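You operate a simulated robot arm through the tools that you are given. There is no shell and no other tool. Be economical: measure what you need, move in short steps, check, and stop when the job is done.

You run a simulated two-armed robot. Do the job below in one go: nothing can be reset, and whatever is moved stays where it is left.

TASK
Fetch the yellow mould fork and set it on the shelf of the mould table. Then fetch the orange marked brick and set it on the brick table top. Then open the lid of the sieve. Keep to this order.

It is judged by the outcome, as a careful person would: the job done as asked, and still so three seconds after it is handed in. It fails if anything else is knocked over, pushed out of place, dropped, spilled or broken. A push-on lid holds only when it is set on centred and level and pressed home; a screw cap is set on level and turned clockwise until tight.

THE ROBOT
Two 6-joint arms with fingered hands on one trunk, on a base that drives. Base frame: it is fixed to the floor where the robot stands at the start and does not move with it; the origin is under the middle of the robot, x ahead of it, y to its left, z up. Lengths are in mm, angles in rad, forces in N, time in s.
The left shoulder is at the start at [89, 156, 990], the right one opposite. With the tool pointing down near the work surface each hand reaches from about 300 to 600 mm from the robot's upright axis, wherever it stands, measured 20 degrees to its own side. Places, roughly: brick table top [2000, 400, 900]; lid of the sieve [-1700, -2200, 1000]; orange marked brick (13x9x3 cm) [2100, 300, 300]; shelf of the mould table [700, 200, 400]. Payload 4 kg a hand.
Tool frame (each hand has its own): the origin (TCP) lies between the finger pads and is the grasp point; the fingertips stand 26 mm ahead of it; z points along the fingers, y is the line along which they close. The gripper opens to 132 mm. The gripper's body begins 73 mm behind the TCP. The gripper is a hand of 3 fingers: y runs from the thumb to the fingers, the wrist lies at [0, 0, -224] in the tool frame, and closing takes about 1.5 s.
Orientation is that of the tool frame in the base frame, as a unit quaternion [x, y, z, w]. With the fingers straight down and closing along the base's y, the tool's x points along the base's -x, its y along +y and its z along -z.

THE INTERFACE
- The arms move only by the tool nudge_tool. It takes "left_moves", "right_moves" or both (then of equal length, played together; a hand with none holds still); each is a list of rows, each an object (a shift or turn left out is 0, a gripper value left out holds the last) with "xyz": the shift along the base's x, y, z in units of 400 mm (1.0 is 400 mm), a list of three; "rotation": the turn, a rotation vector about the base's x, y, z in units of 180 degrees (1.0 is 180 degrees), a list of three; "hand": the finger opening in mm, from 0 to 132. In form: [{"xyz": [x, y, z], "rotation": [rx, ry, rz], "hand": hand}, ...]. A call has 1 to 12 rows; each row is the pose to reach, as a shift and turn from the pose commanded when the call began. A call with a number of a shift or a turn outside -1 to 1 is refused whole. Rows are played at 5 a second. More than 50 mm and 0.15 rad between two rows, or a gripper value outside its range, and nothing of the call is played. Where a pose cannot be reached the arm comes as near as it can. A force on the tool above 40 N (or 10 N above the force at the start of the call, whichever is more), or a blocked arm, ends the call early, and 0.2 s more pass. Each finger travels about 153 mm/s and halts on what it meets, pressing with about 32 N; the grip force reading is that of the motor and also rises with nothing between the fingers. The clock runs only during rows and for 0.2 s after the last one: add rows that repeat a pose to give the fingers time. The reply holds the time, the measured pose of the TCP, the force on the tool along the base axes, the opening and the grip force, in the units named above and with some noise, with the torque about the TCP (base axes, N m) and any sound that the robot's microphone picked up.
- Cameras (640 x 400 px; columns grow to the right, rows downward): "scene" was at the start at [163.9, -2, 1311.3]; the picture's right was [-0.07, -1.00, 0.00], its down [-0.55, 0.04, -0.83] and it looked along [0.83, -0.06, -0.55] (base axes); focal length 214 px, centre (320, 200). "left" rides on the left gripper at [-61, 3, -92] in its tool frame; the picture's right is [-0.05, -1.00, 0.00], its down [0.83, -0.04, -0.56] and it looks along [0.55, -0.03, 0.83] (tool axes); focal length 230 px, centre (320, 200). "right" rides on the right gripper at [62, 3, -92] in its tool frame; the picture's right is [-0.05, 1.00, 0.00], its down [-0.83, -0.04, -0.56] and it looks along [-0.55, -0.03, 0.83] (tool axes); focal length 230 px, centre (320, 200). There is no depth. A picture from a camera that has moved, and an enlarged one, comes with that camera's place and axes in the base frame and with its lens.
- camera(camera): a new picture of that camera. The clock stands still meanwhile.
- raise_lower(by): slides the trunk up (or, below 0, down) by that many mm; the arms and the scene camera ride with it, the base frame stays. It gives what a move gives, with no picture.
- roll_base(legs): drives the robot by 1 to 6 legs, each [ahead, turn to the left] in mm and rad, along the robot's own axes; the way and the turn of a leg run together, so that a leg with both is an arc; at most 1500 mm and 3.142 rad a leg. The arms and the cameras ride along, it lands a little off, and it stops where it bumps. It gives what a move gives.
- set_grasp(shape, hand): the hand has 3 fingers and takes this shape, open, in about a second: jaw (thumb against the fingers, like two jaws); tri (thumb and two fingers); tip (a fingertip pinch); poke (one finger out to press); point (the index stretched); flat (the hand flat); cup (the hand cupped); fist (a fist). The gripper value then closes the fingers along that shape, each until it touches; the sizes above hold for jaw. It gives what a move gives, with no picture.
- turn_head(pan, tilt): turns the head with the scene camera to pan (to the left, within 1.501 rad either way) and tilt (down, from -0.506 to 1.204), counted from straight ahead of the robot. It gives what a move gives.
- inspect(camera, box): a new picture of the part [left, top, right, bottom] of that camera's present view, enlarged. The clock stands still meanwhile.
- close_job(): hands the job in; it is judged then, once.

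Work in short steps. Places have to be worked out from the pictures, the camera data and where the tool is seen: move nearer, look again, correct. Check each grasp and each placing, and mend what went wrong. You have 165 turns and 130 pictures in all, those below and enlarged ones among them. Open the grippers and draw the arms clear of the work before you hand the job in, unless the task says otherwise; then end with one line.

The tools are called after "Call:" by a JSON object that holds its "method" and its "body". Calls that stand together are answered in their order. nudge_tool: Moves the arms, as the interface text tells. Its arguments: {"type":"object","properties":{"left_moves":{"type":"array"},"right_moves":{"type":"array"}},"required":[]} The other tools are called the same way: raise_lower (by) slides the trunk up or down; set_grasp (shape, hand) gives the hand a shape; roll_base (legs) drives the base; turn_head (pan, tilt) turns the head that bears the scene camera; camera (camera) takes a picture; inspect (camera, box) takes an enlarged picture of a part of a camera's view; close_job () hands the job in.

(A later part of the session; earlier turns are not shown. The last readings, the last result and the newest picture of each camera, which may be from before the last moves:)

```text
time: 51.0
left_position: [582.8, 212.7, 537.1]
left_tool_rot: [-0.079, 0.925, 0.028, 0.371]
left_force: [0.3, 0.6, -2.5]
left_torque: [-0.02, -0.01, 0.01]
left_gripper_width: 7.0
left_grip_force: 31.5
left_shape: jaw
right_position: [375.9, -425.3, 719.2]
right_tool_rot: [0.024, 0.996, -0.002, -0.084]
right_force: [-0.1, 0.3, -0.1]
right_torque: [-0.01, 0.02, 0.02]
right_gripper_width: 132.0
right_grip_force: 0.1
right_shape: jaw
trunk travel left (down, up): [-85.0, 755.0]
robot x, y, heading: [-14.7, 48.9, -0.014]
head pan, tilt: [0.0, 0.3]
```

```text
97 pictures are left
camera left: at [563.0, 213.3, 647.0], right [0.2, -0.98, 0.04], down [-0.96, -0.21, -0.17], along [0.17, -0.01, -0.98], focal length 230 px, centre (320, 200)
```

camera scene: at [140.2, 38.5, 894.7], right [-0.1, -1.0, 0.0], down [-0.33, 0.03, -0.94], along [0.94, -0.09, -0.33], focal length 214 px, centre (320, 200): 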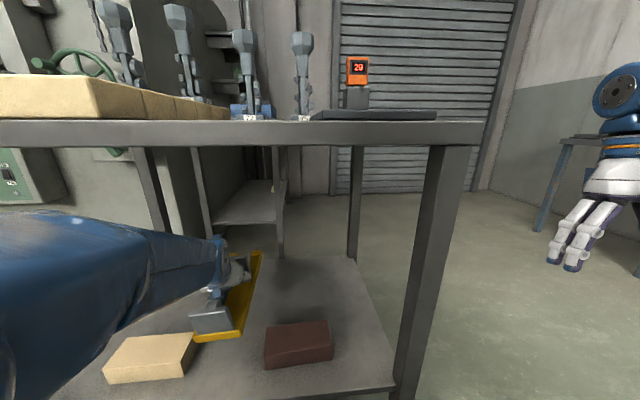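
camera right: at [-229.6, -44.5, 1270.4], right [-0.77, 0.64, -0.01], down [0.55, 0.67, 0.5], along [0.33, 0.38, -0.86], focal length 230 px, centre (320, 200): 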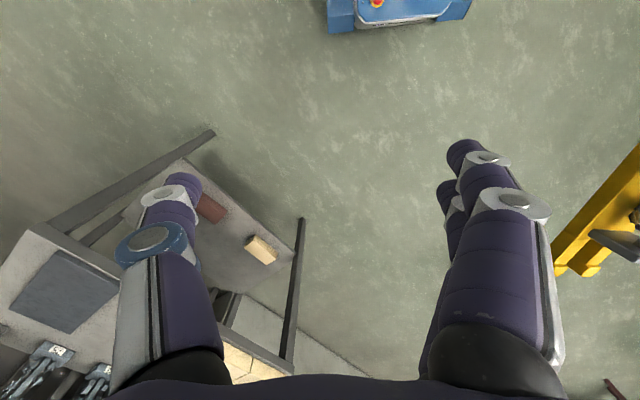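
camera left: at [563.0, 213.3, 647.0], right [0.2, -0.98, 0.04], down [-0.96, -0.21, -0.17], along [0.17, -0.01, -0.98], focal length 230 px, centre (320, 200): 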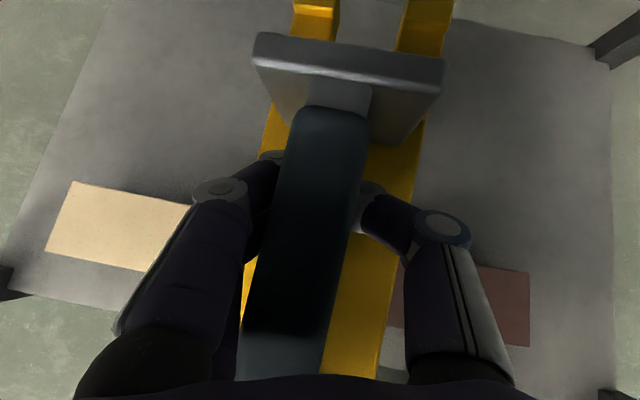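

Fork is above the free space between the bricks. I lower the trunk 70 mm, then settle the rest by arm with force check.

Call:
{"method": "raise_lower", "body": {"by": -70}}

Call:
{"method": "nudge_tool", "body": {"left_moves": [{"xyz": [0, 0, -0.015], "rotation": [0, -0.008, 0]}, {"xyz": [0, 0, -0.03], "rotation": [0, -0.008, 0]}, {"xyz": [0, 0, -0.03], "rotation": [0, -0.008, 0]}]}}

Call:
{"method": "inspect", "body": {"camera": "scene", "box": [140, 200, 400, 380]}}

```text
time: 52.1
left_position: [575.0, 214.9, 457.5]
left_tool_rot: [-0.082, 0.929, 0.023, 0.36]
left_force: [1.6, -1.6, -0.4]
left_torque: [0.04, 0.08, 0.07]
left_gripper_width: 6.9
left_grip_force: 31.2
left_shape: jaw
right_position: [371.4, -426.3, 640.1]
right_tool_rot: [0.024, 0.995, -0.002, -0.098]
right_force: [0.8, -0.5, 0.5]
right_torque: [0.02, -0.01, 0.0]
right_gripper_width: 132.1
right_grip_force: 0.1
right_shape: jaw
trunk travel left (down, up): [-15.0, 825.0]
robot x, y, heading: [-17.8, 42.9, -0.017]
head pan, tilt: [0.0, 0.3]
```

```text
time: 53.1
left_position: [569.4, 215.9, 429.1]
left_tool_rot: [-0.082, 0.932, 0.023, 0.353]
left_force: [0.2, -0.7, -2.2]
left_torque: [0.03, -0.01, 0.02]
left_gripper_width: 7.0
left_grip_force: 32.1
left_shape: jaw
left hand out of reach, approached as far as the arm can: row 1
right_position: [367.7, -425.9, 633.8]
right_tool_rot: [0.025, 0.993, -0.001, -0.114]
right_force: [-1.0, 0.6, -0.2]
right_torque: [-0.03, -0.02, 0.0]
right_gripper_width: 132.0
right_grip_force: 0.0
right_shape: jaw
trunk travel left (down, up): [-15.0, 825.0]
robot x, y, heading: [-20.2, 50.9, -0.017]
head pan, tilt: [0.0, 0.3]
stopped in row 3 (left hand): the arm was blocked; the commanded pose is now the measured one
```

```text
2.22 times, centred on (270, 290) of scene
camera zoom: at [138.8, 56.8, 825.1], right [0.1, -0.99, 0.0], down [-0.32, -0.03, -0.95], along [0.94, 0.1, -0.32], focal length 477 px, centre (431, 0)
```

zoom: 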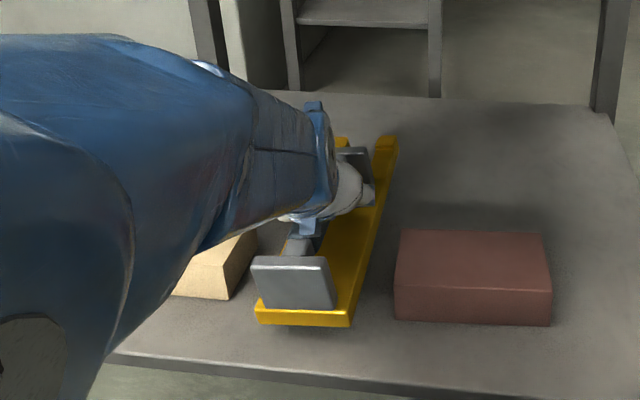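

The arm stopped at its own limit with the fork nearly on the shelf. I use the trunk's last 10 mm and read the force.

Call:
{"method": "raise_lower", "body": {"by": -8}}

Call:
{"method": "camera", "body": {"camera": "left"}}

Call:
{"method": "inspect", "body": {"camera": "scene", "box": [180, 230, 320, 360]}}

```text
time: 53.7
left_position: [569.6, 216.7, 421.6]
left_tool_rot: [-0.082, 0.932, 0.024, 0.353]
left_force: [0.6, 0.3, -2.2]
left_torque: [-0.01, -0.01, 0.01]
left_gripper_width: 7.2
left_grip_force: 32.2
left_shape: jaw
right_position: [367.7, -426.6, 626.2]
right_tool_rot: [0.024, 0.993, -0.002, -0.113]
right_force: [0.5, -0.5, -0.3]
right_torque: [-0.01, 0.01, -0.02]
right_gripper_width: 132.2
right_grip_force: 0.0
right_shape: jaw
trunk travel left (down, up): [-7.0, 833.0]
robot x, y, heading: [-18.2, 51.5, -0.018]
head pan, tilt: [0.0, 0.3]
```

```text
95 pictures are left
camera left: at [552.3, 218.0, 531.3], right [0.21, -0.98, 0.05], down [-0.97, -0.21, -0.13], along [0.14, -0.02, -0.99], focal length 230 px, centre (320, 200)
```

left: 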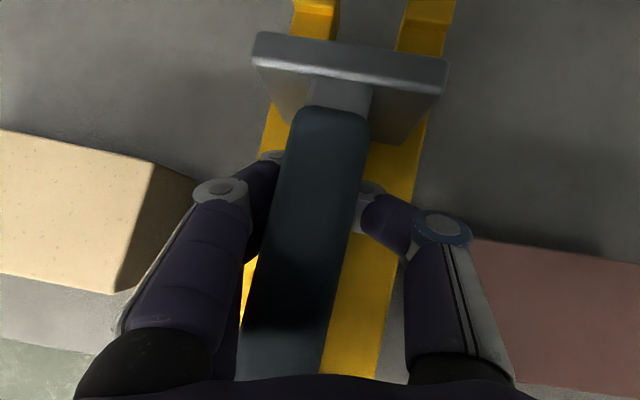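

```text
3.08 times, centred on (250, 295) of scene
camera zoom: at [138.5, 56.9, 816.1], right [0.1, -0.99, 0.0], down [-0.33, -0.03, -0.94], along [0.94, 0.1, -0.33], focal length 660 px, centre (535, -92)
```

zoom: 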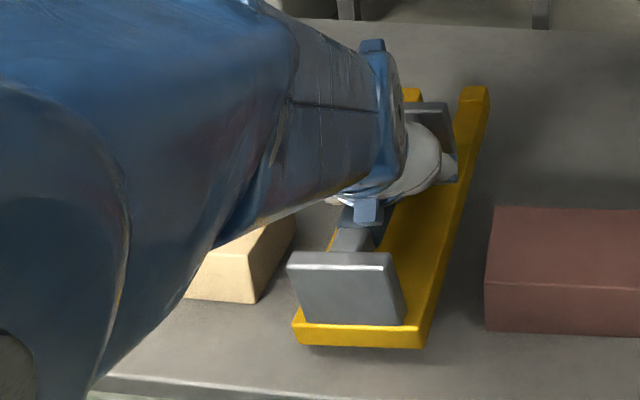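

Not yet in contact. I try the arm down a few mm more.

Call:
{"method": "nudge_tool", "body": {"left_moves": [{"xyz": [0, 0, -0.01]}, {"xyz": [0, 0, -0.02]}, {"xyz": [0, 0, -0.02]}]}}

```text
time: 54.5
left_position: [569.9, 216.9, 419.9]
left_tool_rot: [-0.082, 0.929, 0.025, 0.36]
left_force: [-0.1, 0.0, -2.3]
left_torque: [-0.01, -0.03, 0.01]
left_gripper_width: 7.0
left_grip_force: 31.6
left_shape: jaw
right_position: [367.6, -426.1, 626.8]
right_tool_rot: [0.024, 0.993, -0.003, -0.113]
right_force: [0.4, -0.4, 1.2]
right_torque: [0.05, -0.01, 0.01]
right_gripper_width: 131.9
right_grip_force: 0.1
right_shape: jaw
trunk travel left (down, up): [-7.0, 833.0]
robot x, y, heading: [-19.4, 50.6, -0.016]
head pan, tilt: [0.0, 0.3]
```

I extend the arm forward 40 mm, which should free it to go lower.

Call:
{"method": "nudge_tool", "body": {"left_moves": [{"xyz": [0.05, 0, 0.0]}, {"xyz": [0.1, 0, 0.0], "rotation": [0, -0.008, 0]}, {"xyz": [0.1, 0, -0.01], "rotation": [0, -0.015, 0]}, {"xyz": [0.1, 0, -0.02], "rotation": [0, -0.015, 0]}, {"xyz": [0.1, 0, -0.02], "rotation": [0, -0.015, 0]}]}}

```text
time: 55.7
left_position: [610.6, 217.4, 422.6]
left_tool_rot: [-0.082, 0.916, 0.023, 0.392]
left_force: [0.4, 0.3, -3.2]
left_torque: [0.01, -0.01, -0.02]
left_gripper_width: 6.8
left_grip_force: 31.6
left_shape: jaw
right_position: [367.6, -426.2, 625.8]
right_tool_rot: [0.025, 0.993, -0.002, -0.112]
right_force: [0.3, 0.1, -0.2]
right_torque: [-0.02, 0.0, 0.04]
right_gripper_width: 132.0
right_grip_force: 0.0
right_shape: jaw
trunk travel left (down, up): [-7.0, 833.0]
robot x, y, heading: [-18.8, 45.9, -0.014]
head pan, tilt: [0.0, 0.3]
```

Level again and reachable. Descend slowly with force watch.

Call:
{"method": "nudge_tool", "body": {"left_moves": [{"xyz": [0, 0, -0.0125], "rotation": [0, 0.003, 0]}, {"xyz": [0, 0, -0.025], "rotation": [0, 0.003, 0]}, {"xyz": [0, 0, -0.0375], "rotation": [0, 0.003, 0]}, {"xyz": [0, 0, -0.0375], "rotation": [0, 0.003, 0]}]}}

Call:
{"method": "inspect", "body": {"camera": "scene", "box": [180, 230, 320, 360]}}

```text
time: 56.7
left_position: [611.1, 217.9, 410.4]
left_tool_rot: [-0.082, 0.918, 0.025, 0.388]
left_force: [2.0, -1.5, 4.3]
left_torque: [0.23, 0.63, 0.01]
left_gripper_width: 7.2
left_grip_force: 32.2
left_shape: jaw
right_position: [367.8, -426.6, 624.8]
right_tool_rot: [0.025, 0.993, -0.002, -0.113]
right_force: [0.2, -0.4, 0.7]
right_torque: [0.0, 0.02, 0.0]
right_gripper_width: 132.1
right_grip_force: 0.0
right_shape: jaw
trunk travel left (down, up): [-7.0, 833.0]
robot x, y, heading: [-20.9, 51.3, -0.018]
head pan, tilt: [0.0, 0.3]
```

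```text
3.08 times, centred on (250, 295) of scene
camera zoom: at [138.7, 45.7, 818.2], right [-0.02, -1.0, 0.0], down [-0.31, 0.01, -0.95], along [0.95, -0.01, -0.31], focal length 660 px, centre (535, -92)
```

zoom: 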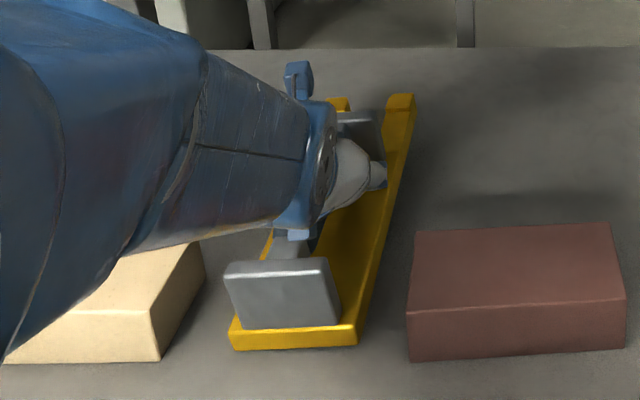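

Contact on the near end first (torque sign); I rotate the nose down slightly to seat the fork flat, then check.

Call:
{"method": "nudge_tool", "body": {"left_moves": [{"rotation": [0, 0.006, 0]}, {"rotation": [0, 0.012, 0]}, {"rotation": [0, 0.012, 0]}]}}

```text
time: 57.5
left_position: [609.2, 216.8, 407.0]
left_tool_rot: [-0.082, 0.925, 0.025, 0.37]
left_force: [-0.7, 0.2, -1.9]
left_torque: [0.08, 0.09, 0.0]
left_gripper_width: 6.9
left_grip_force: 32.0
left_shape: jaw
right_position: [367.3, -426.9, 625.6]
right_tool_rot: [0.026, 0.993, -0.001, -0.113]
right_force: [0.4, 0.2, 0.3]
right_torque: [0.0, 0.02, 0.01]
right_gripper_width: 131.8
right_grip_force: 0.1
right_shape: jaw
trunk travel left (down, up): [-7.0, 833.0]
robot x, y, heading: [-21.7, 43.9, -0.014]
head pan, tilt: [0.0, 0.3]
```

Call:
{"method": "nudge_tool", "body": {"left_moves": [{"xyz": [0, 0, -0.006]}, {"xyz": [0, 0, -0.01]}, {"xyz": [0, 0, -0.01]}]}}

```text
time: 58.3
left_position: [611.0, 216.8, 404.5]
left_tool_rot: [-0.081, 0.925, 0.025, 0.37]
left_force: [1.8, -0.3, 4.3]
left_torque: [0.28, 0.63, 0.02]
left_gripper_width: 7.2
left_grip_force: 32.1
left_shape: jaw
right_position: [367.2, -426.4, 626.1]
right_tool_rot: [0.026, 0.993, -0.001, -0.112]
right_force: [-0.4, 0.4, 0.0]
right_torque: [-0.02, -0.02, 0.04]
right_gripper_width: 131.8
right_grip_force: 0.2
right_shape: jaw
trunk travel left (down, up): [-7.0, 833.0]
robot x, y, heading: [-18.2, 45.6, -0.018]
head pan, tilt: [0.0, 0.3]
```

Near-left corner touches first; tilt a bit more to seat it.

Call:
{"method": "nudge_tool", "body": {"left_moves": [{"rotation": [0.004, 0.008, 0]}, {"rotation": [0.008, 0.015, 0]}, {"xyz": [0, 0, -0.005], "rotation": [0.008, 0.015, 0]}, {"xyz": [0, 0, -0.01], "rotation": [0.008, 0.015, 0]}]}}

Call:
{"method": "inspect", "body": {"camera": "scene", "box": [180, 230, 320, 360]}}

```text
time: 59.3
left_position: [609.2, 216.1, 400.2]
left_tool_rot: [-0.075, 0.933, 0.037, 0.35]
left_force: [1.6, -1.1, 0.8]
left_torque: [0.12, 0.27, 0.03]
left_gripper_width: 7.1
left_grip_force: 32.1
left_shape: jaw
right_position: [367.2, -426.2, 625.8]
right_tool_rot: [0.024, 0.993, -0.001, -0.113]
right_force: [0.9, 0.5, 0.0]
right_torque: [-0.01, 0.0, -0.01]
right_gripper_width: 132.1
right_grip_force: 0.0
right_shape: jaw
trunk travel left (down, up): [-7.0, 833.0]
robot x, y, heading: [-22.2, 46.2, -0.019]
head pan, tilt: [0.0, 0.3]
```

```text
3.08 times, centred on (250, 295) of scene
camera zoom: at [139.0, 45.8, 818.1], right [-0.02, -1.0, 0.0], down [-0.31, 0.0, -0.95], along [0.95, -0.01, -0.31], focal length 660 px, centre (535, -92)
```

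zoom: 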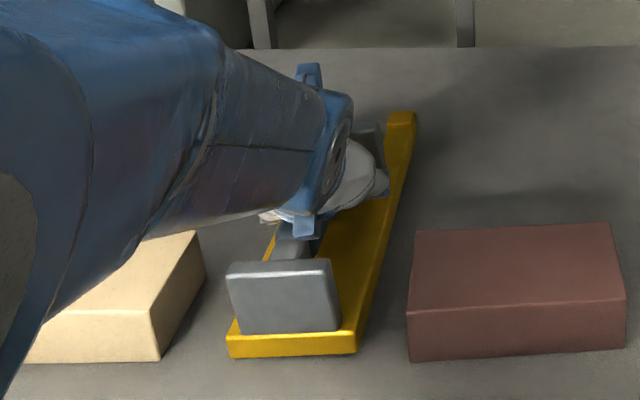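

Call:
{"method": "nudge_tool", "body": {"left_moves": [{"rotation": [0.003, 0.006, 0]}, {"rotation": [0.005, 0.012, 0]}, {"xyz": [0, 0, -0.004], "rotation": [0.005, 0.012, 0]}, {"xyz": [0, 0, -0.008], "rotation": [0.005, 0.012, 0]}, {"xyz": [0, 0, -0.008], "rotation": [0.005, 0.012, 0]}]}}

Call:
{"method": "camera", "body": {"camera": "left"}}

```text
time: 60.5
left_position: [608.3, 216.6, 396.6]
left_tool_rot: [-0.072, 0.939, 0.047, 0.333]
left_force: [-1.1, -0.2, 2.4]
left_torque: [0.25, -0.03, 0.03]
left_gripper_width: 7.4
left_grip_force: 32.2
left_shape: jaw
right_position: [366.7, -427.9, 627.4]
right_tool_rot: [0.025, 0.993, -0.002, -0.112]
right_force: [-0.6, -0.3, 0.8]
right_torque: [-0.01, -0.01, -0.02]
right_gripper_width: 131.7
right_grip_force: 0.0
right_shape: jaw
trunk travel left (down, up): [-7.0, 833.0]
robot x, y, heading: [-21.7, 44.1, -0.015]
head pan, tilt: [0.0, 0.3]
```

```text
91 pictures are left
camera left: at [597.8, 212.5, 507.6], right [0.21, -0.98, -0.01], down [-0.97, -0.2, -0.1], along [0.09, 0.03, -1.0], focal length 230 px, centre (320, 200)
```

left: 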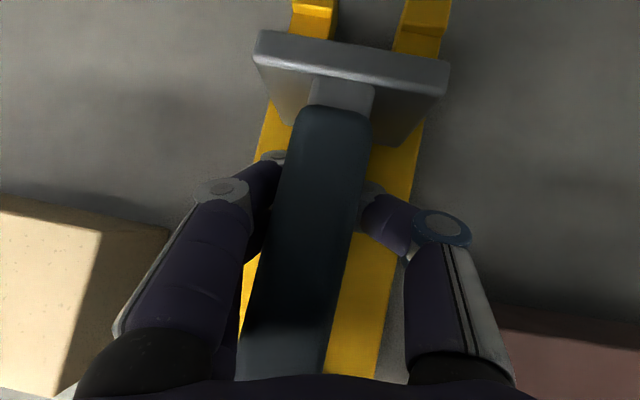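

Seated along its length now. Open to ~80 mm, keeping clear of the bricks.

Call:
{"method": "nudge_tool", "body": {"left_moves": [{"hand": 20}, {"hand": 40}, {"hand": 60}, {"hand": 80}, {"hand": 85}, {"hand": 85}]}}

Call:
{"method": "camera", "body": {"camera": "left"}}

```text
time: 61.9
left_position: [608.3, 214.1, 400.4]
left_tool_rot: [-0.071, 0.938, 0.047, 0.337]
left_force: [5.7, -6.0, 23.9]
left_torque: [0.72, -0.13, -0.19]
left_gripper_width: 77.4
left_grip_force: 0.1
left_shape: jaw
right_position: [366.0, -427.5, 625.5]
right_tool_rot: [0.025, 0.993, -0.001, -0.111]
right_force: [-0.3, 0.6, -0.2]
right_torque: [0.02, 0.0, -0.02]
right_gripper_width: 131.8
right_grip_force: 0.0
right_shape: jaw
trunk travel left (down, up): [-7.0, 833.0]
robot x, y, heading: [-17.7, 47.8, -0.017]
head pan, tilt: [0.0, 0.3]
```

```text
90 pictures are left
camera left: at [597.3, 211.6, 510.4], right [0.21, -0.98, -0.01], down [-0.97, -0.2, -0.1], along [0.1, 0.03, -0.99], focal length 230 px, centre (320, 200)
```

left: 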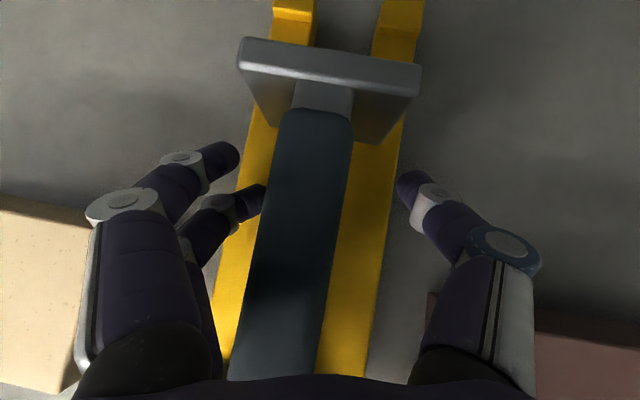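

Fingers press on the base plate (+24 N); lift straight up to release.

Call:
{"method": "nudge_tool", "body": {"left_moves": [{"xyz": [0, 0, 0.02]}, {"xyz": [0, 0, 0.05]}, {"xyz": [0, 0, 0.09]}, {"xyz": [0, 0, 0.13]}, {"xyz": [0, 0, 0.17]}, {"xyz": [0, 0, 0.2]}, {"xyz": [0, 0, 0.2]}]}}

Call:
{"method": "camera", "body": {"camera": "left"}}

```text
time: 63.5
left_position: [607.1, 214.4, 476.2]
left_tool_rot: [-0.072, 0.939, 0.047, 0.333]
left_force: [0.2, -0.9, 1.0]
left_torque: [0.0, 0.0, 0.0]
left_gripper_width: 84.7
left_grip_force: 0.1
left_shape: jaw
right_position: [367.5, -426.4, 626.0]
right_tool_rot: [0.024, 0.993, -0.002, -0.112]
right_force: [-0.7, 0.2, -0.5]
right_torque: [-0.02, 0.02, -0.02]
right_gripper_width: 131.8
right_grip_force: 0.0
right_shape: jaw
trunk travel left (down, up): [-7.0, 833.0]
robot x, y, heading: [-22.1, 49.3, -0.019]
head pan, tilt: [0.0, 0.3]
```

```text
89 pictures are left
camera left: at [597.5, 211.8, 586.6], right [0.21, -0.98, -0.01], down [-0.97, -0.2, -0.1], along [0.09, 0.03, -1.0], focal length 230 px, centre (320, 200)
```

left: 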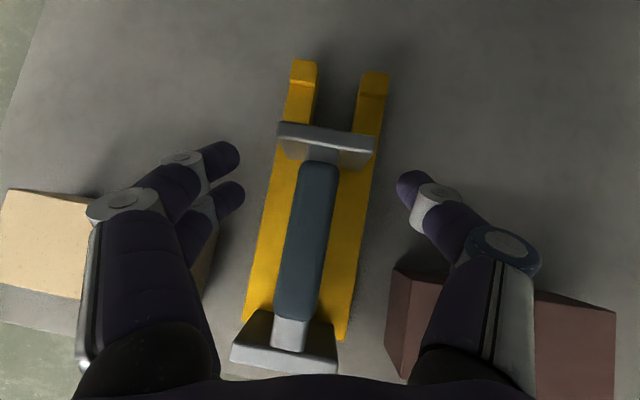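

The fork stands flat on the shelf, between the undisturbed bricks. Raise a bit and back straight out.

Call:
{"method": "raise_lower", "body": {"by": 60}}

Call:
{"method": "roll_base", "body": {"legs": [[-500, 0]]}}

Call:
{"method": "camera", "body": {"camera": "scene"}}

```text
time: 64.5
left_position: [608.8, 215.8, 535.0]
left_tool_rot: [-0.073, 0.939, 0.047, 0.332]
left_force: [0.9, 1.2, 0.8]
left_torque: [-0.03, 0.0, 0.01]
left_gripper_width: 84.6
left_grip_force: 0.0
left_shape: jaw
right_position: [369.7, -426.2, 684.8]
right_tool_rot: [0.025, 0.993, -0.002, -0.114]
right_force: [-0.2, 0.0, -0.7]
right_torque: [0.0, -0.01, -0.02]
right_gripper_width: 131.9
right_grip_force: 0.1
right_shape: jaw
trunk travel left (down, up): [-67.0, 773.0]
robot x, y, heading: [-20.0, 44.5, -0.016]
head pan, tilt: [0.0, 0.3]
```

```text
time: 67.4
left_position: [113.3, 224.8, 534.5]
left_tool_rot: [-0.076, 0.939, 0.048, 0.331]
left_force: [1.1, 0.4, 0.2]
left_torque: [-0.02, -0.02, 0.01]
left_gripper_width: 84.4
left_grip_force: 0.0
left_shape: jaw
right_position: [-122.4, -418.6, 685.6]
right_tool_rot: [0.021, 0.993, -0.002, -0.115]
right_force: [0.1, 0.4, 0.1]
right_torque: [0.0, 0.02, -0.01]
right_gripper_width: 132.2
right_grip_force: 0.1
right_shape: jaw
trunk travel left (down, up): [-67.0, 773.0]
robot x, y, heading: [-510.1, 52.8, -0.006]
head pan, tilt: [0.0, 0.3]
```

```text
88 pictures are left
camera scene: at [-353.6, 52.9, 878.1], right [-0.01, -1.0, 0.0], down [-0.31, 0.0, -0.95], along [0.95, -0.01, -0.31], focal length 214 px, centre (320, 200)
```

scene: 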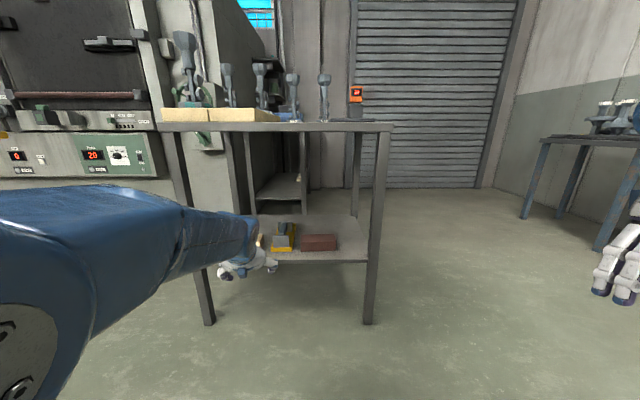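

Fork sits fine. Now raise the trunk and drive round the right side of the mould table towards the brick table behind it.

Call:
{"method": "raise_lower", "body": {"by": 400}}

Call:
{"method": "roll_base", "body": {"legs": [[0, -0.9]]}}

Call:
{"method": "roll_base", "body": {"legs": [[1000, 0]]}}

Call:
{"method": "roll_base", "body": {"legs": [[0, 0.9]]}}

Call:
{"method": "camera", "body": {"camera": "scene"}}

```text
time: 71.2
left_position: [104.5, 225.9, 947.2]
left_tool_rot: [-0.078, 0.935, 0.049, 0.341]
left_force: [0.8, 1.4, 0.2]
left_torque: [0.03, -0.01, -0.03]
left_gripper_width: 84.6
left_grip_force: 0.1
left_shape: jaw
right_position: [-121.5, -417.9, 1068.1]
right_tool_rot: [0.021, 0.989, -0.002, -0.144]
right_force: [-0.3, -0.6, 0.3]
right_torque: [0.0, 0.02, 0.01]
right_gripper_width: 131.8
right_grip_force: 0.0
right_shape: jaw
trunk travel left (down, up): [-467.0, 373.0]
robot x, y, heading: [-513.4, 53.9, -0.009]
head pan, tilt: [0.0, 0.3]
```

```text
time: 74.2
left_position: [4.5, -330.8, 947.1]
left_tool_rot: [0.343, 0.874, -0.107, 0.327]
left_force: [0.7, 0.2, -0.5]
left_torque: [-0.02, 0.0, -0.01]
left_gripper_width: 84.6
left_grip_force: 0.0
left_shape: jaw
right_position: [-641.2, -553.4, 1075.7]
right_tool_rot: [0.455, 0.882, 0.047, -0.111]
right_force: [0.5, 0.0, -0.4]
right_torque: [-0.01, -0.01, 0.04]
right_gripper_width: 131.9
right_grip_force: 0.0
right_shape: jaw
trunk travel left (down, up): [-467.0, 373.0]
robot x, y, heading: [-507.0, 52.8, -0.92]
head pan, tilt: [0.0, 0.3]
```

```text
time: 79.2
left_position: [596.2, -1083.6, 942.9]
left_tool_rot: [0.338, 0.878, -0.103, 0.322]
left_force: [0.6, -0.1, 0.0]
left_torque: [-0.02, -0.02, 0.01]
left_gripper_width: 84.7
left_grip_force: 0.1
left_shape: jaw
right_position: [-41.6, -1320.9, 1060.8]
right_tool_rot: [0.446, 0.882, 0.058, -0.138]
right_force: [-0.8, 0.4, -0.6]
right_torque: [-0.03, 0.0, -0.04]
right_gripper_width: 131.8
right_grip_force: 0.0
right_shape: jaw
trunk travel left (down, up): [-467.0, 373.0]
robot x, y, heading: [87.9, -718.7, -0.908]
head pan, tilt: [0.0, 0.3]
```

```text
time: 82.1
left_position: [685.1, -544.8, 937.6]
left_tool_rot: [-0.079, 0.94, 0.049, 0.328]
left_force: [0.1, 0.2, -0.1]
left_torque: [-0.03, 0.01, 0.0]
left_gripper_width: 84.7
left_grip_force: 0.0
left_shape: jaw
right_position: [477.2, -1194.5, 1053.1]
right_tool_rot: [0.018, 0.987, -0.01, -0.16]
right_force: [-0.4, -0.6, 0.3]
right_torque: [-0.01, 0.02, 0.03]
right_gripper_width: 131.9
right_grip_force: 0.0
right_shape: jaw
trunk travel left (down, up): [-467.0, 373.0]
robot x, y, heading: [89.3, -727.1, -0.007]
head pan, tilt: [0.0, 0.3]
```

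```text
87 pictures are left
camera scene: at [254.1, -722.2, 1278.0], right [-0.01, -1.0, 0.0], down [-0.31, 0.0, -0.95], along [0.95, -0.01, -0.31], focal length 214 px, centre (320, 200)
```

scene: 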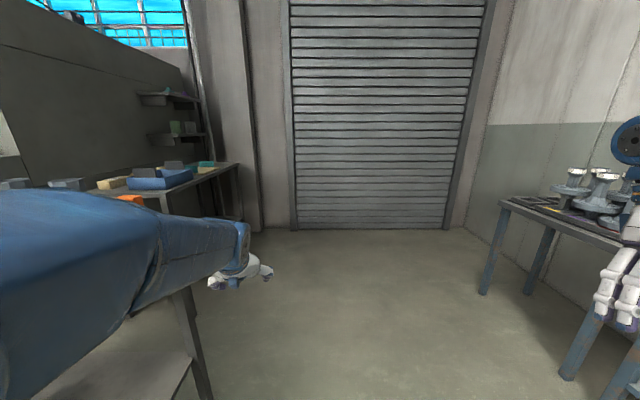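

The brick table is long along x (≈1450–2600), its near side at y ≈ 165. I'll approach it from its −y side, facing +y. Drive ahead.

Call:
{"method": "roll_base", "body": {"legs": [[1500, 0]]}}

Call:
{"method": "roll_base", "body": {"legs": [[400, 0]]}}

Call:
{"method": "roll_base", "body": {"legs": [[0, 1.57]]}}

Call:
{"method": "camera", "body": {"camera": "scene"}}

```text
time: 89.4
left_position: [2152.5, -587.4, 916.1]
left_tool_rot: [-0.067, 0.948, 0.048, 0.306]
left_force: [1.1, 0.2, 0.3]
left_torque: [-0.04, 0.04, -0.02]
left_gripper_width: 84.7
left_grip_force: 0.1
left_shape: jaw
right_position: [1934.3, -1234.6, 1038.7]
right_tool_rot: [0.03, 0.982, -0.008, -0.188]
right_force: [-0.5, -0.5, 0.0]
right_torque: [-0.02, 0.01, 0.01]
right_gripper_width: 131.7
right_grip_force: 0.1
right_shape: jaw
trunk travel left (down, up): [-467.0, 373.0]
robot x, y, heading: [1562.0, -753.2, -0.035]
head pan, tilt: [0.0, 0.3]
```

```text
time: 91.9
left_position: [2532.9, -597.7, 894.0]
left_tool_rot: [-0.069, 0.956, 0.044, 0.281]
left_force: [0.9, -0.3, 0.0]
left_torque: [-0.01, 0.02, 0.03]
left_gripper_width: 84.8
left_grip_force: 0.2
left_shape: jaw
right_position: [2321.4, -1246.8, 1022.9]
right_tool_rot: [0.027, 0.975, -0.009, -0.22]
right_force: [0.6, -0.8, 0.5]
right_torque: [0.03, -0.01, -0.04]
right_gripper_width: 132.0
right_grip_force: 0.1
right_shape: jaw
trunk travel left (down, up): [-467.0, 373.0]
robot x, y, heading: [1961.8, -766.7, -0.033]
head pan, tilt: [0.0, 0.3]
```

```text
time: 96.4
left_position: [1798.5, -198.5, 890.0]
left_tool_rot: [0.721, -0.634, -0.225, -0.164]
left_force: [-0.6, -0.8, -0.2]
left_torque: [0.02, 0.0, 0.03]
left_gripper_width: 84.7
left_grip_force: 0.0
left_shape: jaw
right_position: [2446.9, -413.7, 1015.3]
right_tool_rot: [-0.664, 0.712, -0.169, -0.154]
right_force: [-0.3, -0.2, 0.0]
right_torque: [0.0, 0.01, 0.0]
right_gripper_width: 131.9
right_grip_force: 0.1
right_shape: jaw
trunk travel left (down, up): [-467.0, 373.0]
robot x, y, heading: [1972.3, -765.2, 1.52]
head pan, tilt: [0.0, 0.3]
```

```text
86 pictures are left
camera scene: at [1978.7, -595.7, 1278.0], right [1.0, -0.05, 0.0], down [-0.01, -0.31, -0.95], along [0.04, 0.95, -0.31], focal length 214 px, centre (320, 200)
```

scene: 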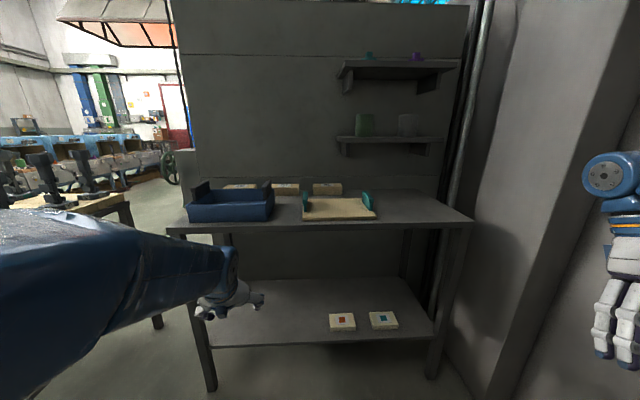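

Call:
{"method": "inspect", "body": {"camera": "scene", "box": [280, 290, 420, 350]}}

Call:
{"method": "inspect", "body": {"camera": "scene", "box": [160, 170, 480, 240]}}

```text
4.57 times, centred on (350, 320) of scene
camera zoom: at [1978.7, -595.7, 1278.0], right [1.0, -0.05, 0.0], down [-0.01, -0.31, -0.95], along [0.04, 0.95, -0.31], focal length 980 px, centre (183, -349)
```

zoom: 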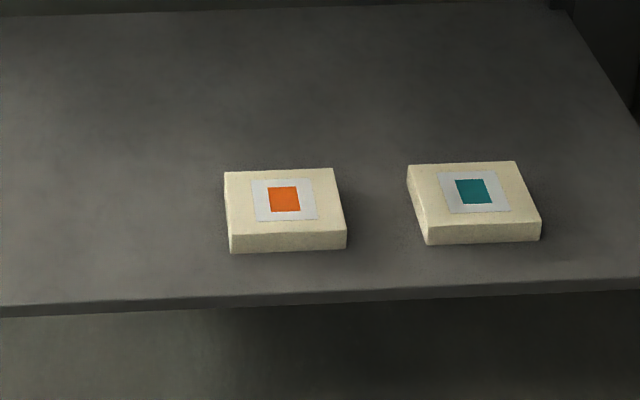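

```text
2.00 times, centred on (320, 205) of scene
camera zoom: at [1978.7, -595.7, 1278.0], right [1.0, -0.05, 0.0], down [-0.01, -0.31, -0.95], along [0.04, 0.95, -0.31], focal length 429 px, centre (320, 190)
```

zoom: 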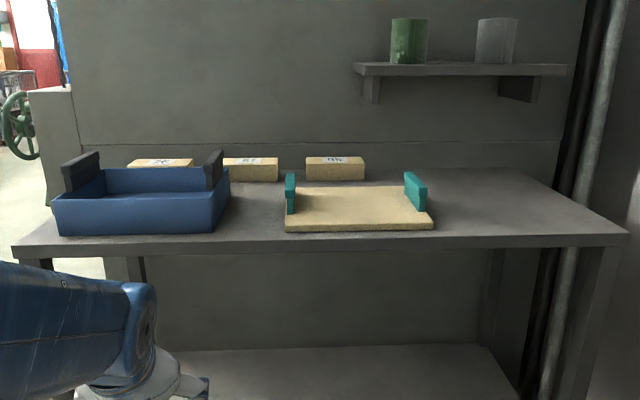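

The orange-marked brick lies on the lower shelf near (2135, 272), long side along x. I'll pick it with the right hand straight down, closing along y; now I turn the right hand and tuck the left hand back.

Call:
{"method": "nudge_tool", "body": {"right_moves": [{"xyz": [-0.045, 0.019, 0], "rotation": [0.0109, -0.0099, -0.0426]}, {"xyz": [-0.089, 0.038, 0], "rotation": [0.0217, -0.0197, -0.0853]}, {"xyz": [-0.134, 0.057, 0], "rotation": [0.0326, -0.0296, -0.1279]}, {"xyz": [-0.178, 0.076, 0], "rotation": [0.0434, -0.0395, -0.1705]}, {"xyz": [-0.223, 0.095, 0], "rotation": [0.0543, -0.0494, -0.2132]}, {"xyz": [-0.267, 0.115, 0], "rotation": [0.0651, -0.0592, -0.2558]}, {"xyz": [-0.312, 0.134, 0], "rotation": [0.076, -0.0691, -0.2985]}, {"xyz": [-0.356, 0.153, 0], "rotation": [0.0868, -0.079, -0.3411]}, {"xyz": [-0.401, 0.172, 0], "rotation": [0.0977, -0.0889, -0.3837]}, {"xyz": [-0.445, 0.191, 0], "rotation": [0.1085, -0.0987, -0.4264]}, {"xyz": [-0.49, 0.21, 0], "rotation": [0.1194, -0.1086, -0.469]}, {"xyz": [-0.49, 0.21, 0], "rotation": [0.1194, -0.1086, -0.469]}], "left_moves": [{"xyz": [-0.058, -0.065, 0.034]}, {"xyz": [-0.116, -0.13, 0.068]}, {"xyz": [-0.175, -0.195, 0.102]}, {"xyz": [-0.233, -0.26, 0.136]}, {"xyz": [-0.291, -0.325, 0.17]}, {"xyz": [-0.349, -0.39, 0.205]}, {"xyz": [-0.407, -0.455, 0.239]}, {"xyz": [-0.465, -0.52, 0.273]}, {"xyz": [-0.524, -0.585, 0.307]}, {"xyz": [-0.582, -0.65, 0.341]}, {"xyz": [-0.64, -0.715, 0.375]}, {"xyz": [-0.64, -0.715, 0.375]}]}}

Call:
{"method": "camera", "body": {"camera": "scene"}}

```text
time: 99.0
left_position: [1605.1, -167.6, 931.5]
left_tool_rot: [0.722, -0.636, -0.222, -0.16]
left_force: [-0.1, -0.1, 0.1]
left_torque: [0.01, 0.01, 0.0]
left_gripper_width: 84.9
left_grip_force: 0.0
left_shape: jaw
left hand out of reach, approached as far as the arm can: row 1, 2, 3, 4, 5, 6, 7, 8, 9, 10, 11, 12
right_position: [2253.1, -296.9, 1014.4]
right_tool_rot: [0.002, 1.0, -0.015, 0.008]
right_force: [0.9, 1.2, -0.5]
right_torque: [0.0, 0.01, -0.03]
right_gripper_width: 131.8
right_grip_force: 0.0
right_shape: jaw
right hand out of reach, approached as far as the arm can: row 1, 2, 3, 4, 5, 6, 7, 8, 9, 10, 11, 12
trunk travel left (down, up): [-467.0, 373.0]
robot x, y, heading: [1973.1, -764.6, 1.524]
head pan, tilt: [0.0, 0.3]
```

```text
83 pictures are left
camera scene: at [1978.8, -595.8, 1278.0], right [1.0, -0.05, 0.0], down [-0.01, -0.31, -0.95], along [0.04, 0.95, -0.31], focal length 214 px, centre (320, 200)
```

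scene: 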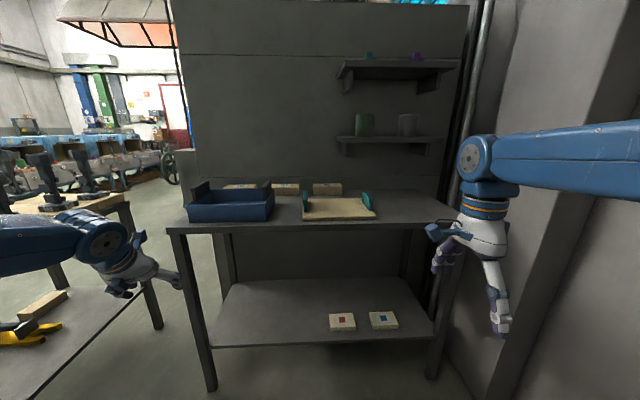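

Right hand is set. The left hand, being pitched, can't retract; I level it to straight down and pull it back.

Call:
{"method": "nudge_tool", "body": {"left_moves": [{"rotation": [-0.044, -0.006, -0.014]}, {"rotation": [-0.088, -0.012, -0.028]}, {"xyz": [-0.01, -0.08, 0.01], "rotation": [-0.131, -0.018, -0.041]}, {"xyz": [-0.03, -0.17, 0.02], "rotation": [-0.175, -0.024, -0.055]}, {"xyz": [-0.05, -0.26, 0.03], "rotation": [-0.175, -0.024, -0.055]}, {"xyz": [-0.07, -0.35, 0.04], "rotation": [-0.175, -0.024, -0.055]}, {"xyz": [-0.09, -0.44, 0.05], "rotation": [-0.175, -0.024, -0.055]}, {"xyz": [-0.1, -0.53, 0.05], "rotation": [-0.175, -0.024, -0.055]}, {"xyz": [-0.11, -0.63, 0.05], "rotation": [-0.175, -0.024, -0.055]}, {"xyz": [-0.11, -0.63, 0.05], "rotation": [-0.175, -0.024, -0.055]}]}}

```text
time: 101.2
left_position: [1572.9, -271.7, 931.3]
left_tool_rot: [-0.691, 0.723, -0.003, -0.001]
left_force: [0.9, -0.5, 0.1]
left_torque: [-0.02, -0.01, -0.01]
left_gripper_width: 85.0
left_grip_force: 0.2
left_shape: jaw
left hand out of reach, approached as far as the arm can: row 6, 7, 8, 9, 10
right_position: [2251.9, -297.5, 1014.9]
right_tool_rot: [0.001, 1.0, -0.015, 0.009]
right_force: [0.5, 0.3, 0.3]
right_torque: [0.0, 0.01, 0.0]
right_gripper_width: 132.1
right_grip_force: 0.0
right_shape: jaw
trunk travel left (down, up): [-467.0, 373.0]
robot x, y, heading: [1971.4, -767.1, 1.526]
head pan, tilt: [0.0, 0.3]
```

Call:
{"method": "nudge_tool", "body": {"left_moves": [{"xyz": [0.08, -0.06, 0.0]}, {"xyz": [0.16, -0.12, 0.0]}, {"xyz": [0.24, -0.18, 0.0]}, {"xyz": [0.32, -0.24, 0.0]}, {"xyz": [0.4, -0.3, 0.0]}, {"xyz": [0.48, -0.36, 0.0]}, {"xyz": [0.5, -0.4, 0.0]}, {"xyz": [0.5, -0.4, 0.0]}]}}

```text
time: 103.0
left_position: [1772.6, -307.5, 868.1]
left_tool_rot: [-0.691, 0.722, 0.0, 0.001]
left_force: [-1.0, 0.1, -0.4]
left_torque: [0.0, -0.03, -0.02]
left_gripper_width: 84.8
left_grip_force: 0.0
left_shape: jaw
left hand out of reach, approached as far as the arm can: row 1, 2, 3, 4, 5, 6, 7, 8
right_position: [2253.4, -298.0, 1013.1]
right_tool_rot: [0.001, 1.0, -0.014, 0.008]
right_force: [1.2, -0.5, 0.1]
right_torque: [0.01, 0.03, 0.03]
right_gripper_width: 132.0
right_grip_force: 0.1
right_shape: jaw
trunk travel left (down, up): [-467.0, 373.0]
robot x, y, heading: [1968.7, -766.9, 1.524]
head pan, tilt: [0.0, 0.3]
```

Call:
{"method": "nudge_tool", "body": {"left_moves": [{"xyz": [0.0, 0.0, -0.1]}, {"xyz": [0.0, 0.0, -0.2]}, {"xyz": [0.0, 0.0, -0.3]}, {"xyz": [0.0, -0.05, -0.4]}, {"xyz": [0.0, -0.15, -0.4]}, {"xyz": [0.0, -0.25, -0.4]}, {"xyz": [0.0, -0.35, -0.4]}, {"xyz": [0.0, -0.35, -0.4]}]}}

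```text
time: 104.8
left_position: [1773.2, -418.7, 726.1]
left_tool_rot: [-0.691, 0.722, 0.012, 0.015]
left_force: [0.0, 0.7, 0.3]
left_torque: [-0.01, 0.04, -0.01]
left_gripper_width: 84.8
left_grip_force: 0.0
left_shape: jaw
left hand out of reach, approached as far as the arm can: row 7, 8
right_position: [2253.3, -296.7, 1013.6]
right_tool_rot: [0.001, 1.0, -0.014, 0.009]
right_force: [0.2, 0.3, -0.6]
right_torque: [0.01, -0.01, 0.01]
right_gripper_width: 131.9
right_grip_force: 0.0
right_shape: jaw
trunk travel left (down, up): [-467.0, 373.0]
robot x, y, heading: [1968.0, -766.0, 1.522]
head pan, tilt: [0.0, 0.3]
```

Left is tucked. Now lower the right hand 200 mm, then the trunk 350, and look with the right-hand camera.

Call:
{"method": "nudge_tool", "body": {"right_moves": [{"xyz": [0, 0, -0.1]}, {"xyz": [0, 0, -0.2]}, {"xyz": [0, 0, -0.3]}, {"xyz": [0, 0, -0.4]}, {"xyz": [0, 0, -0.5]}, {"xyz": [0, 0, -0.5]}]}}

Call:
{"method": "raise_lower", "body": {"by": -350}}

Call:
{"method": "turn_head", "body": {"pan": -0.1, "tilt": 0.45}}

Call:
{"method": "camera", "body": {"camera": "scene"}}

Call:
{"method": "camera", "body": {"camera": "right"}}

```text
time: 106.2
left_position: [1774.0, -417.8, 725.5]
left_tool_rot: [-0.691, 0.723, 0.011, 0.015]
left_force: [0.1, 0.5, -0.1]
left_torque: [-0.01, -0.01, 0.01]
left_gripper_width: 85.0
left_grip_force: 0.0
left_shape: jaw
right_position: [2251.8, -300.2, 823.1]
right_tool_rot: [0.001, 1.0, 0.0, 0.01]
right_force: [-0.1, 1.1, 0.7]
right_torque: [0.03, -0.03, 0.0]
right_gripper_width: 131.8
right_grip_force: 0.0
right_shape: jaw
trunk travel left (down, up): [-467.0, 373.0]
robot x, y, heading: [1972.5, -765.0, 1.527]
head pan, tilt: [0.0, 0.3]
```

```text
time: 109.6
left_position: [1773.8, -423.6, 374.6]
left_tool_rot: [-0.692, 0.722, 0.007, 0.01]
left_force: [0.0, 0.4, -0.2]
left_torque: [-0.02, 0.01, -0.03]
left_gripper_width: 85.3
left_grip_force: 0.0
left_shape: jaw
right_position: [2251.7, -301.3, 474.4]
right_tool_rot: [0.0, 1.0, 0.0, 0.01]
right_force: [-0.5, -0.2, -0.5]
right_torque: [-0.02, 0.04, -0.01]
right_gripper_width: 131.7
right_grip_force: 0.0
right_shape: jaw
trunk travel left (down, up): [-117.0, 723.0]
robot x, y, heading: [1970.3, -766.6, 1.524]
head pan, tilt: [0.0, 0.3]
```

```text
time: 110.3
left_position: [1773.3, -423.3, 373.7]
left_tool_rot: [-0.691, 0.722, 0.008, 0.01]
left_force: [-0.1, -0.2, 0.6]
left_torque: [-0.01, 0.0, 0.01]
left_gripper_width: 84.9
left_grip_force: 0.0
left_shape: jaw
right_position: [2252.4, -301.6, 472.8]
right_tool_rot: [0.0, 1.0, -0.001, 0.009]
right_force: [0.8, 0.5, 0.1]
right_torque: [0.0, 0.04, -0.02]
right_gripper_width: 132.0
right_grip_force: 0.1
right_shape: jaw
trunk travel left (down, up): [-117.0, 723.0]
robot x, y, heading: [1971.9, -767.6, 1.522]
head pan, tilt: [-0.099, 0.45]
```

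```text
82 pictures are left
camera scene: at [1987.4, -605.0, 914.2], right [0.99, -0.15, 0.0], down [-0.06, -0.45, -0.89], along [0.13, 0.88, -0.45], focal length 214 px, centre (320, 200)
```

scene: 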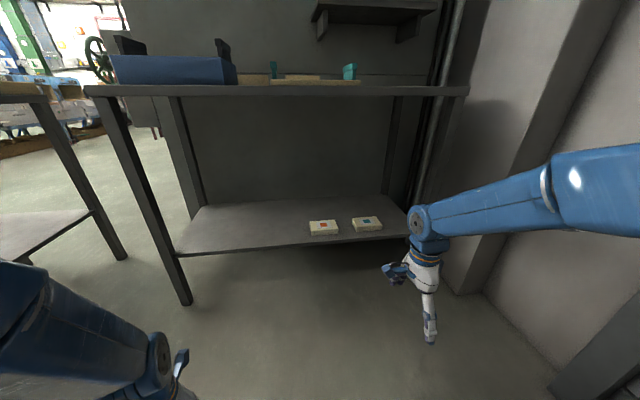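

```text
81 pictures are left
camera right: at [2187.8, -297.5, 563.8], right [0.05, 1.0, 0.0], down [0.82, -0.05, 0.57], along [0.57, -0.03, -0.82], focal length 230 px, centre (320, 200)
```

right: 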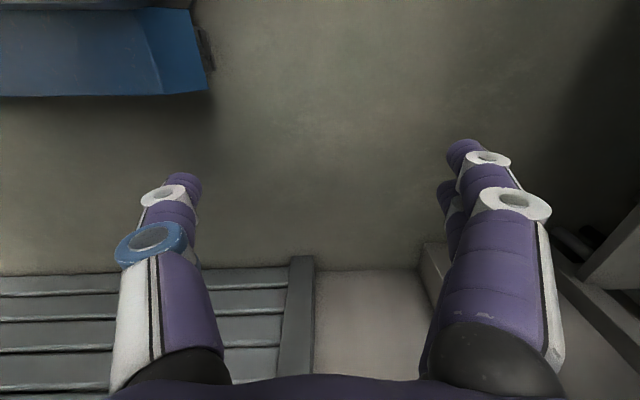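

Triangulation puts the brick top at (2138, 299, 301), shelf ≈ 270, shelf edge y ≈ 182. I shift the hand 130 mm left and drive in 350 mm first.

Call:
{"method": "nudge_tool", "body": {"right_moves": [{"xyz": [-0.1, 0, 0]}, {"xyz": [-0.2, 0, 0]}, {"xyz": [-0.32, 0, 0]}, {"xyz": [-0.32, 0, 0]}]}}

Call:
{"method": "roll_base", "body": {"legs": [[350, 0]]}}

Call:
{"method": "camera", "body": {"camera": "scene"}}

```text
time: 111.3
left_position: [1773.5, -424.6, 374.9]
left_tool_rot: [-0.691, 0.723, 0.008, 0.011]
left_force: [-0.6, -0.3, 0.3]
left_torque: [0.02, -0.01, 0.05]
left_gripper_width: 84.9
left_grip_force: 0.1
left_shape: jaw
right_position: [2126.5, -301.8, 475.4]
right_tool_rot: [0.006, 1.0, 0.001, -0.007]
right_force: [0.0, -0.1, 0.1]
right_torque: [-0.01, -0.03, 0.0]
right_gripper_width: 131.9
right_grip_force: 0.0
right_shape: jaw
trunk travel left (down, up): [-117.0, 723.0]
robot x, y, heading: [1974.2, -766.2, 1.525]
head pan, tilt: [-0.099, 0.45]
```

```text
time: 113.6
left_position: [1789.8, -73.4, 373.4]
left_tool_rot: [-0.691, 0.723, 0.007, 0.011]
left_force: [0.9, -0.7, -0.6]
left_torque: [-0.04, 0.0, 0.01]
left_gripper_width: 84.9
left_grip_force: 0.1
left_shape: jaw
right_position: [2142.3, 49.9, 475.8]
right_tool_rot: [0.006, 1.0, 0.002, -0.007]
right_force: [-0.9, -0.6, -1.4]
right_torque: [-0.01, 0.02, -0.01]
right_gripper_width: 131.8
right_grip_force: 0.0
right_shape: jaw
trunk travel left (down, up): [-117.0, 723.0]
robot x, y, heading: [1989.8, -415.7, 1.524]
head pan, tilt: [-0.099, 0.45]
```

```text
80 pictures are left
camera scene: at [2003.7, -253.5, 914.1], right [0.99, -0.15, 0.0], down [-0.06, -0.45, -0.89], along [0.13, 0.88, -0.45], focal length 214 px, centre (320, 200)
```

scene: 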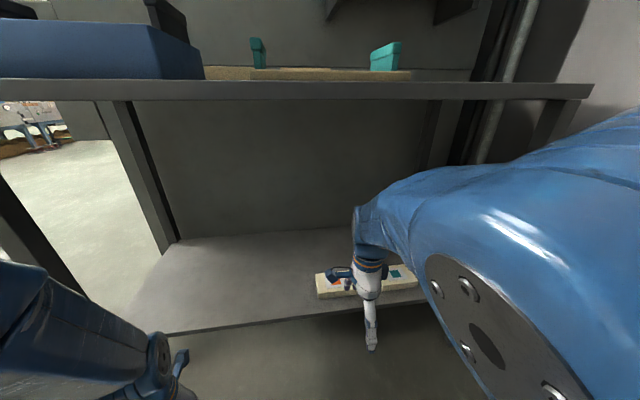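

I lower the hand 85 mm so the forearm clears the table edge, then drive in further.

Call:
{"method": "nudge_tool", "body": {"right_moves": [{"xyz": [0, 0, -0.1]}, {"xyz": [0, 0, -0.21]}, {"xyz": [0, 0, -0.21]}]}}

Call:
{"method": "roll_base", "body": {"legs": [[190, 0]]}}

Call:
{"method": "camera", "body": {"camera": "right"}}

Call:
{"method": "camera", "body": {"camera": "scene"}}

```text
time: 114.4
left_position: [1789.9, -67.9, 384.1]
left_tool_rot: [-0.69, 0.723, 0.02, 0.027]
left_force: [0.4, 0.1, 0.9]
left_torque: [0.03, 0.05, -0.02]
left_gripper_width: 85.0
left_grip_force: 0.0
left_shape: jaw
right_position: [2142.5, 46.2, 408.4]
right_tool_rot: [0.021, 0.999, 0.019, -0.038]
right_force: [0.0, -0.3, 0.4]
right_torque: [-0.01, -0.02, 0.03]
right_gripper_width: 132.0
right_grip_force: 0.0
right_shape: jaw
trunk travel left (down, up): [-117.0, 723.0]
robot x, y, heading: [1983.6, -416.7, 1.522]
head pan, tilt: [-0.099, 0.45]
```

```text
time: 116.0
left_position: [1798.3, 126.6, 384.5]
left_tool_rot: [-0.69, 0.723, 0.021, 0.026]
left_force: [-0.4, 0.1, -0.9]
left_torque: [0.02, -0.02, 0.01]
left_gripper_width: 84.8
left_grip_force: 0.0
left_shape: jaw
right_position: [2151.3, 240.1, 404.0]
right_tool_rot: [0.021, 0.999, 0.013, -0.039]
right_force: [0.4, 0.3, 0.5]
right_torque: [0.02, -0.01, -0.02]
right_gripper_width: 132.1
right_grip_force: 0.0
right_shape: jaw
trunk travel left (down, up): [-117.0, 723.0]
robot x, y, heading: [1995.6, -222.1, 1.527]
head pan, tilt: [-0.099, 0.45]
```

```text
79 pictures are left
camera right: at [2097.2, 244.6, 500.1], right [0.09, 1.0, 0.02], down [0.87, -0.09, 0.49], along [0.49, -0.03, -0.87], focal length 230 px, centre (320, 200)
```

right: 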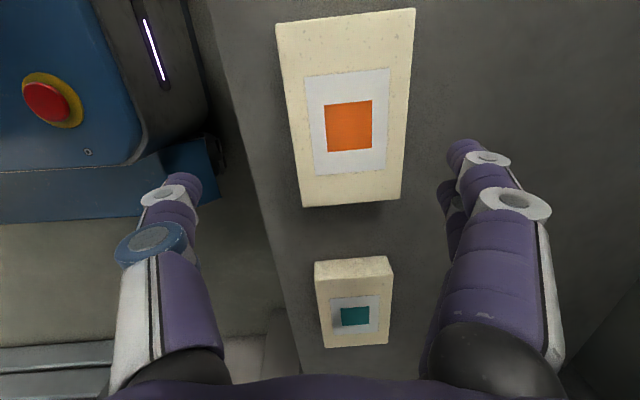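

```text
78 pictures are left
camera scene: at [2012.7, -58.4, 914.1], right [0.99, -0.14, 0.0], down [-0.06, -0.45, -0.89], along [0.13, 0.88, -0.45], focal length 214 px, centre (320, 200)
```

scene: 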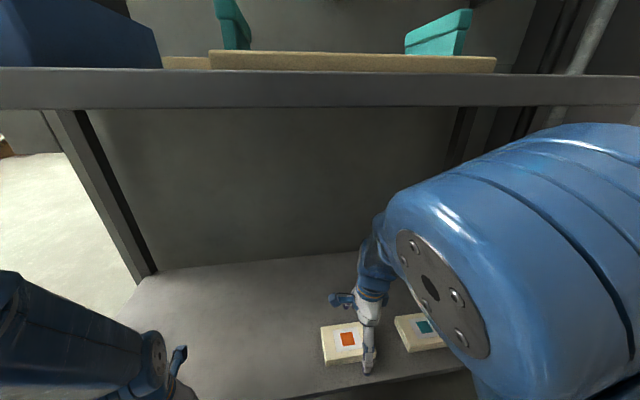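

The brick is at about (2137, 266), aligned with the base axes; top z perhaps 300–322. I correct tilt and centre over it, lowering a bit.

Call:
{"method": "nudge_tool", "body": {"right_moves": [{"xyz": [-0.018, 0.03, -0.03], "rotation": [-0.004, -0.012, 0.007]}, {"xyz": [-0.035, 0.065, -0.07], "rotation": [-0.008, -0.025, 0.013]}, {"xyz": [-0.035, 0.065, -0.07], "rotation": [-0.008, -0.025, 0.013]}]}}

Call:
{"method": "camera", "body": {"camera": "right"}}

```text
time: 116.8
left_position: [1798.4, 136.2, 395.4]
left_tool_rot: [-0.688, 0.723, 0.038, 0.043]
left_force: [0.6, 0.3, 0.5]
left_torque: [0.01, 0.02, -0.01]
left_gripper_width: 84.8
left_grip_force: 0.1
left_shape: jaw
right_position: [2144.6, 270.2, 398.2]
right_tool_rot: [0.02, 0.999, 0.019, -0.037]
right_force: [0.1, 0.1, -0.9]
right_torque: [0.02, -0.02, 0.02]
right_gripper_width: 132.0
right_grip_force: 0.0
right_shape: jaw
right hand out of reach, approached as far as the arm can: row 2, 3
trunk travel left (down, up): [-117.0, 723.0]
robot x, y, heading: [1995.1, -214.6, 1.527]
head pan, tilt: [-0.099, 0.45]
```

```text
77 pictures are left
camera right: at [2090.2, 274.2, 494.1], right [0.09, 0.99, 0.03], down [0.87, -0.1, 0.49], along [0.49, -0.02, -0.87], focal length 230 px, centre (320, 200)
```

right: 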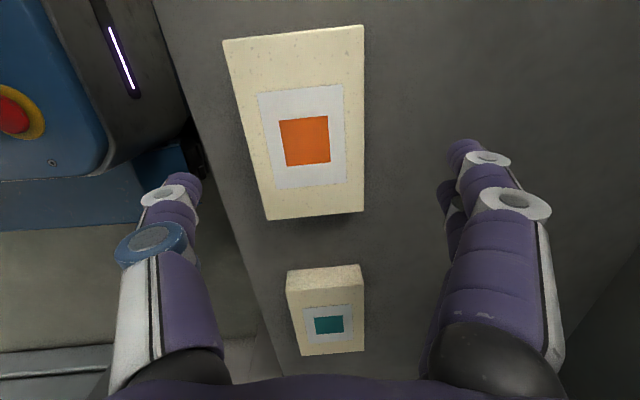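

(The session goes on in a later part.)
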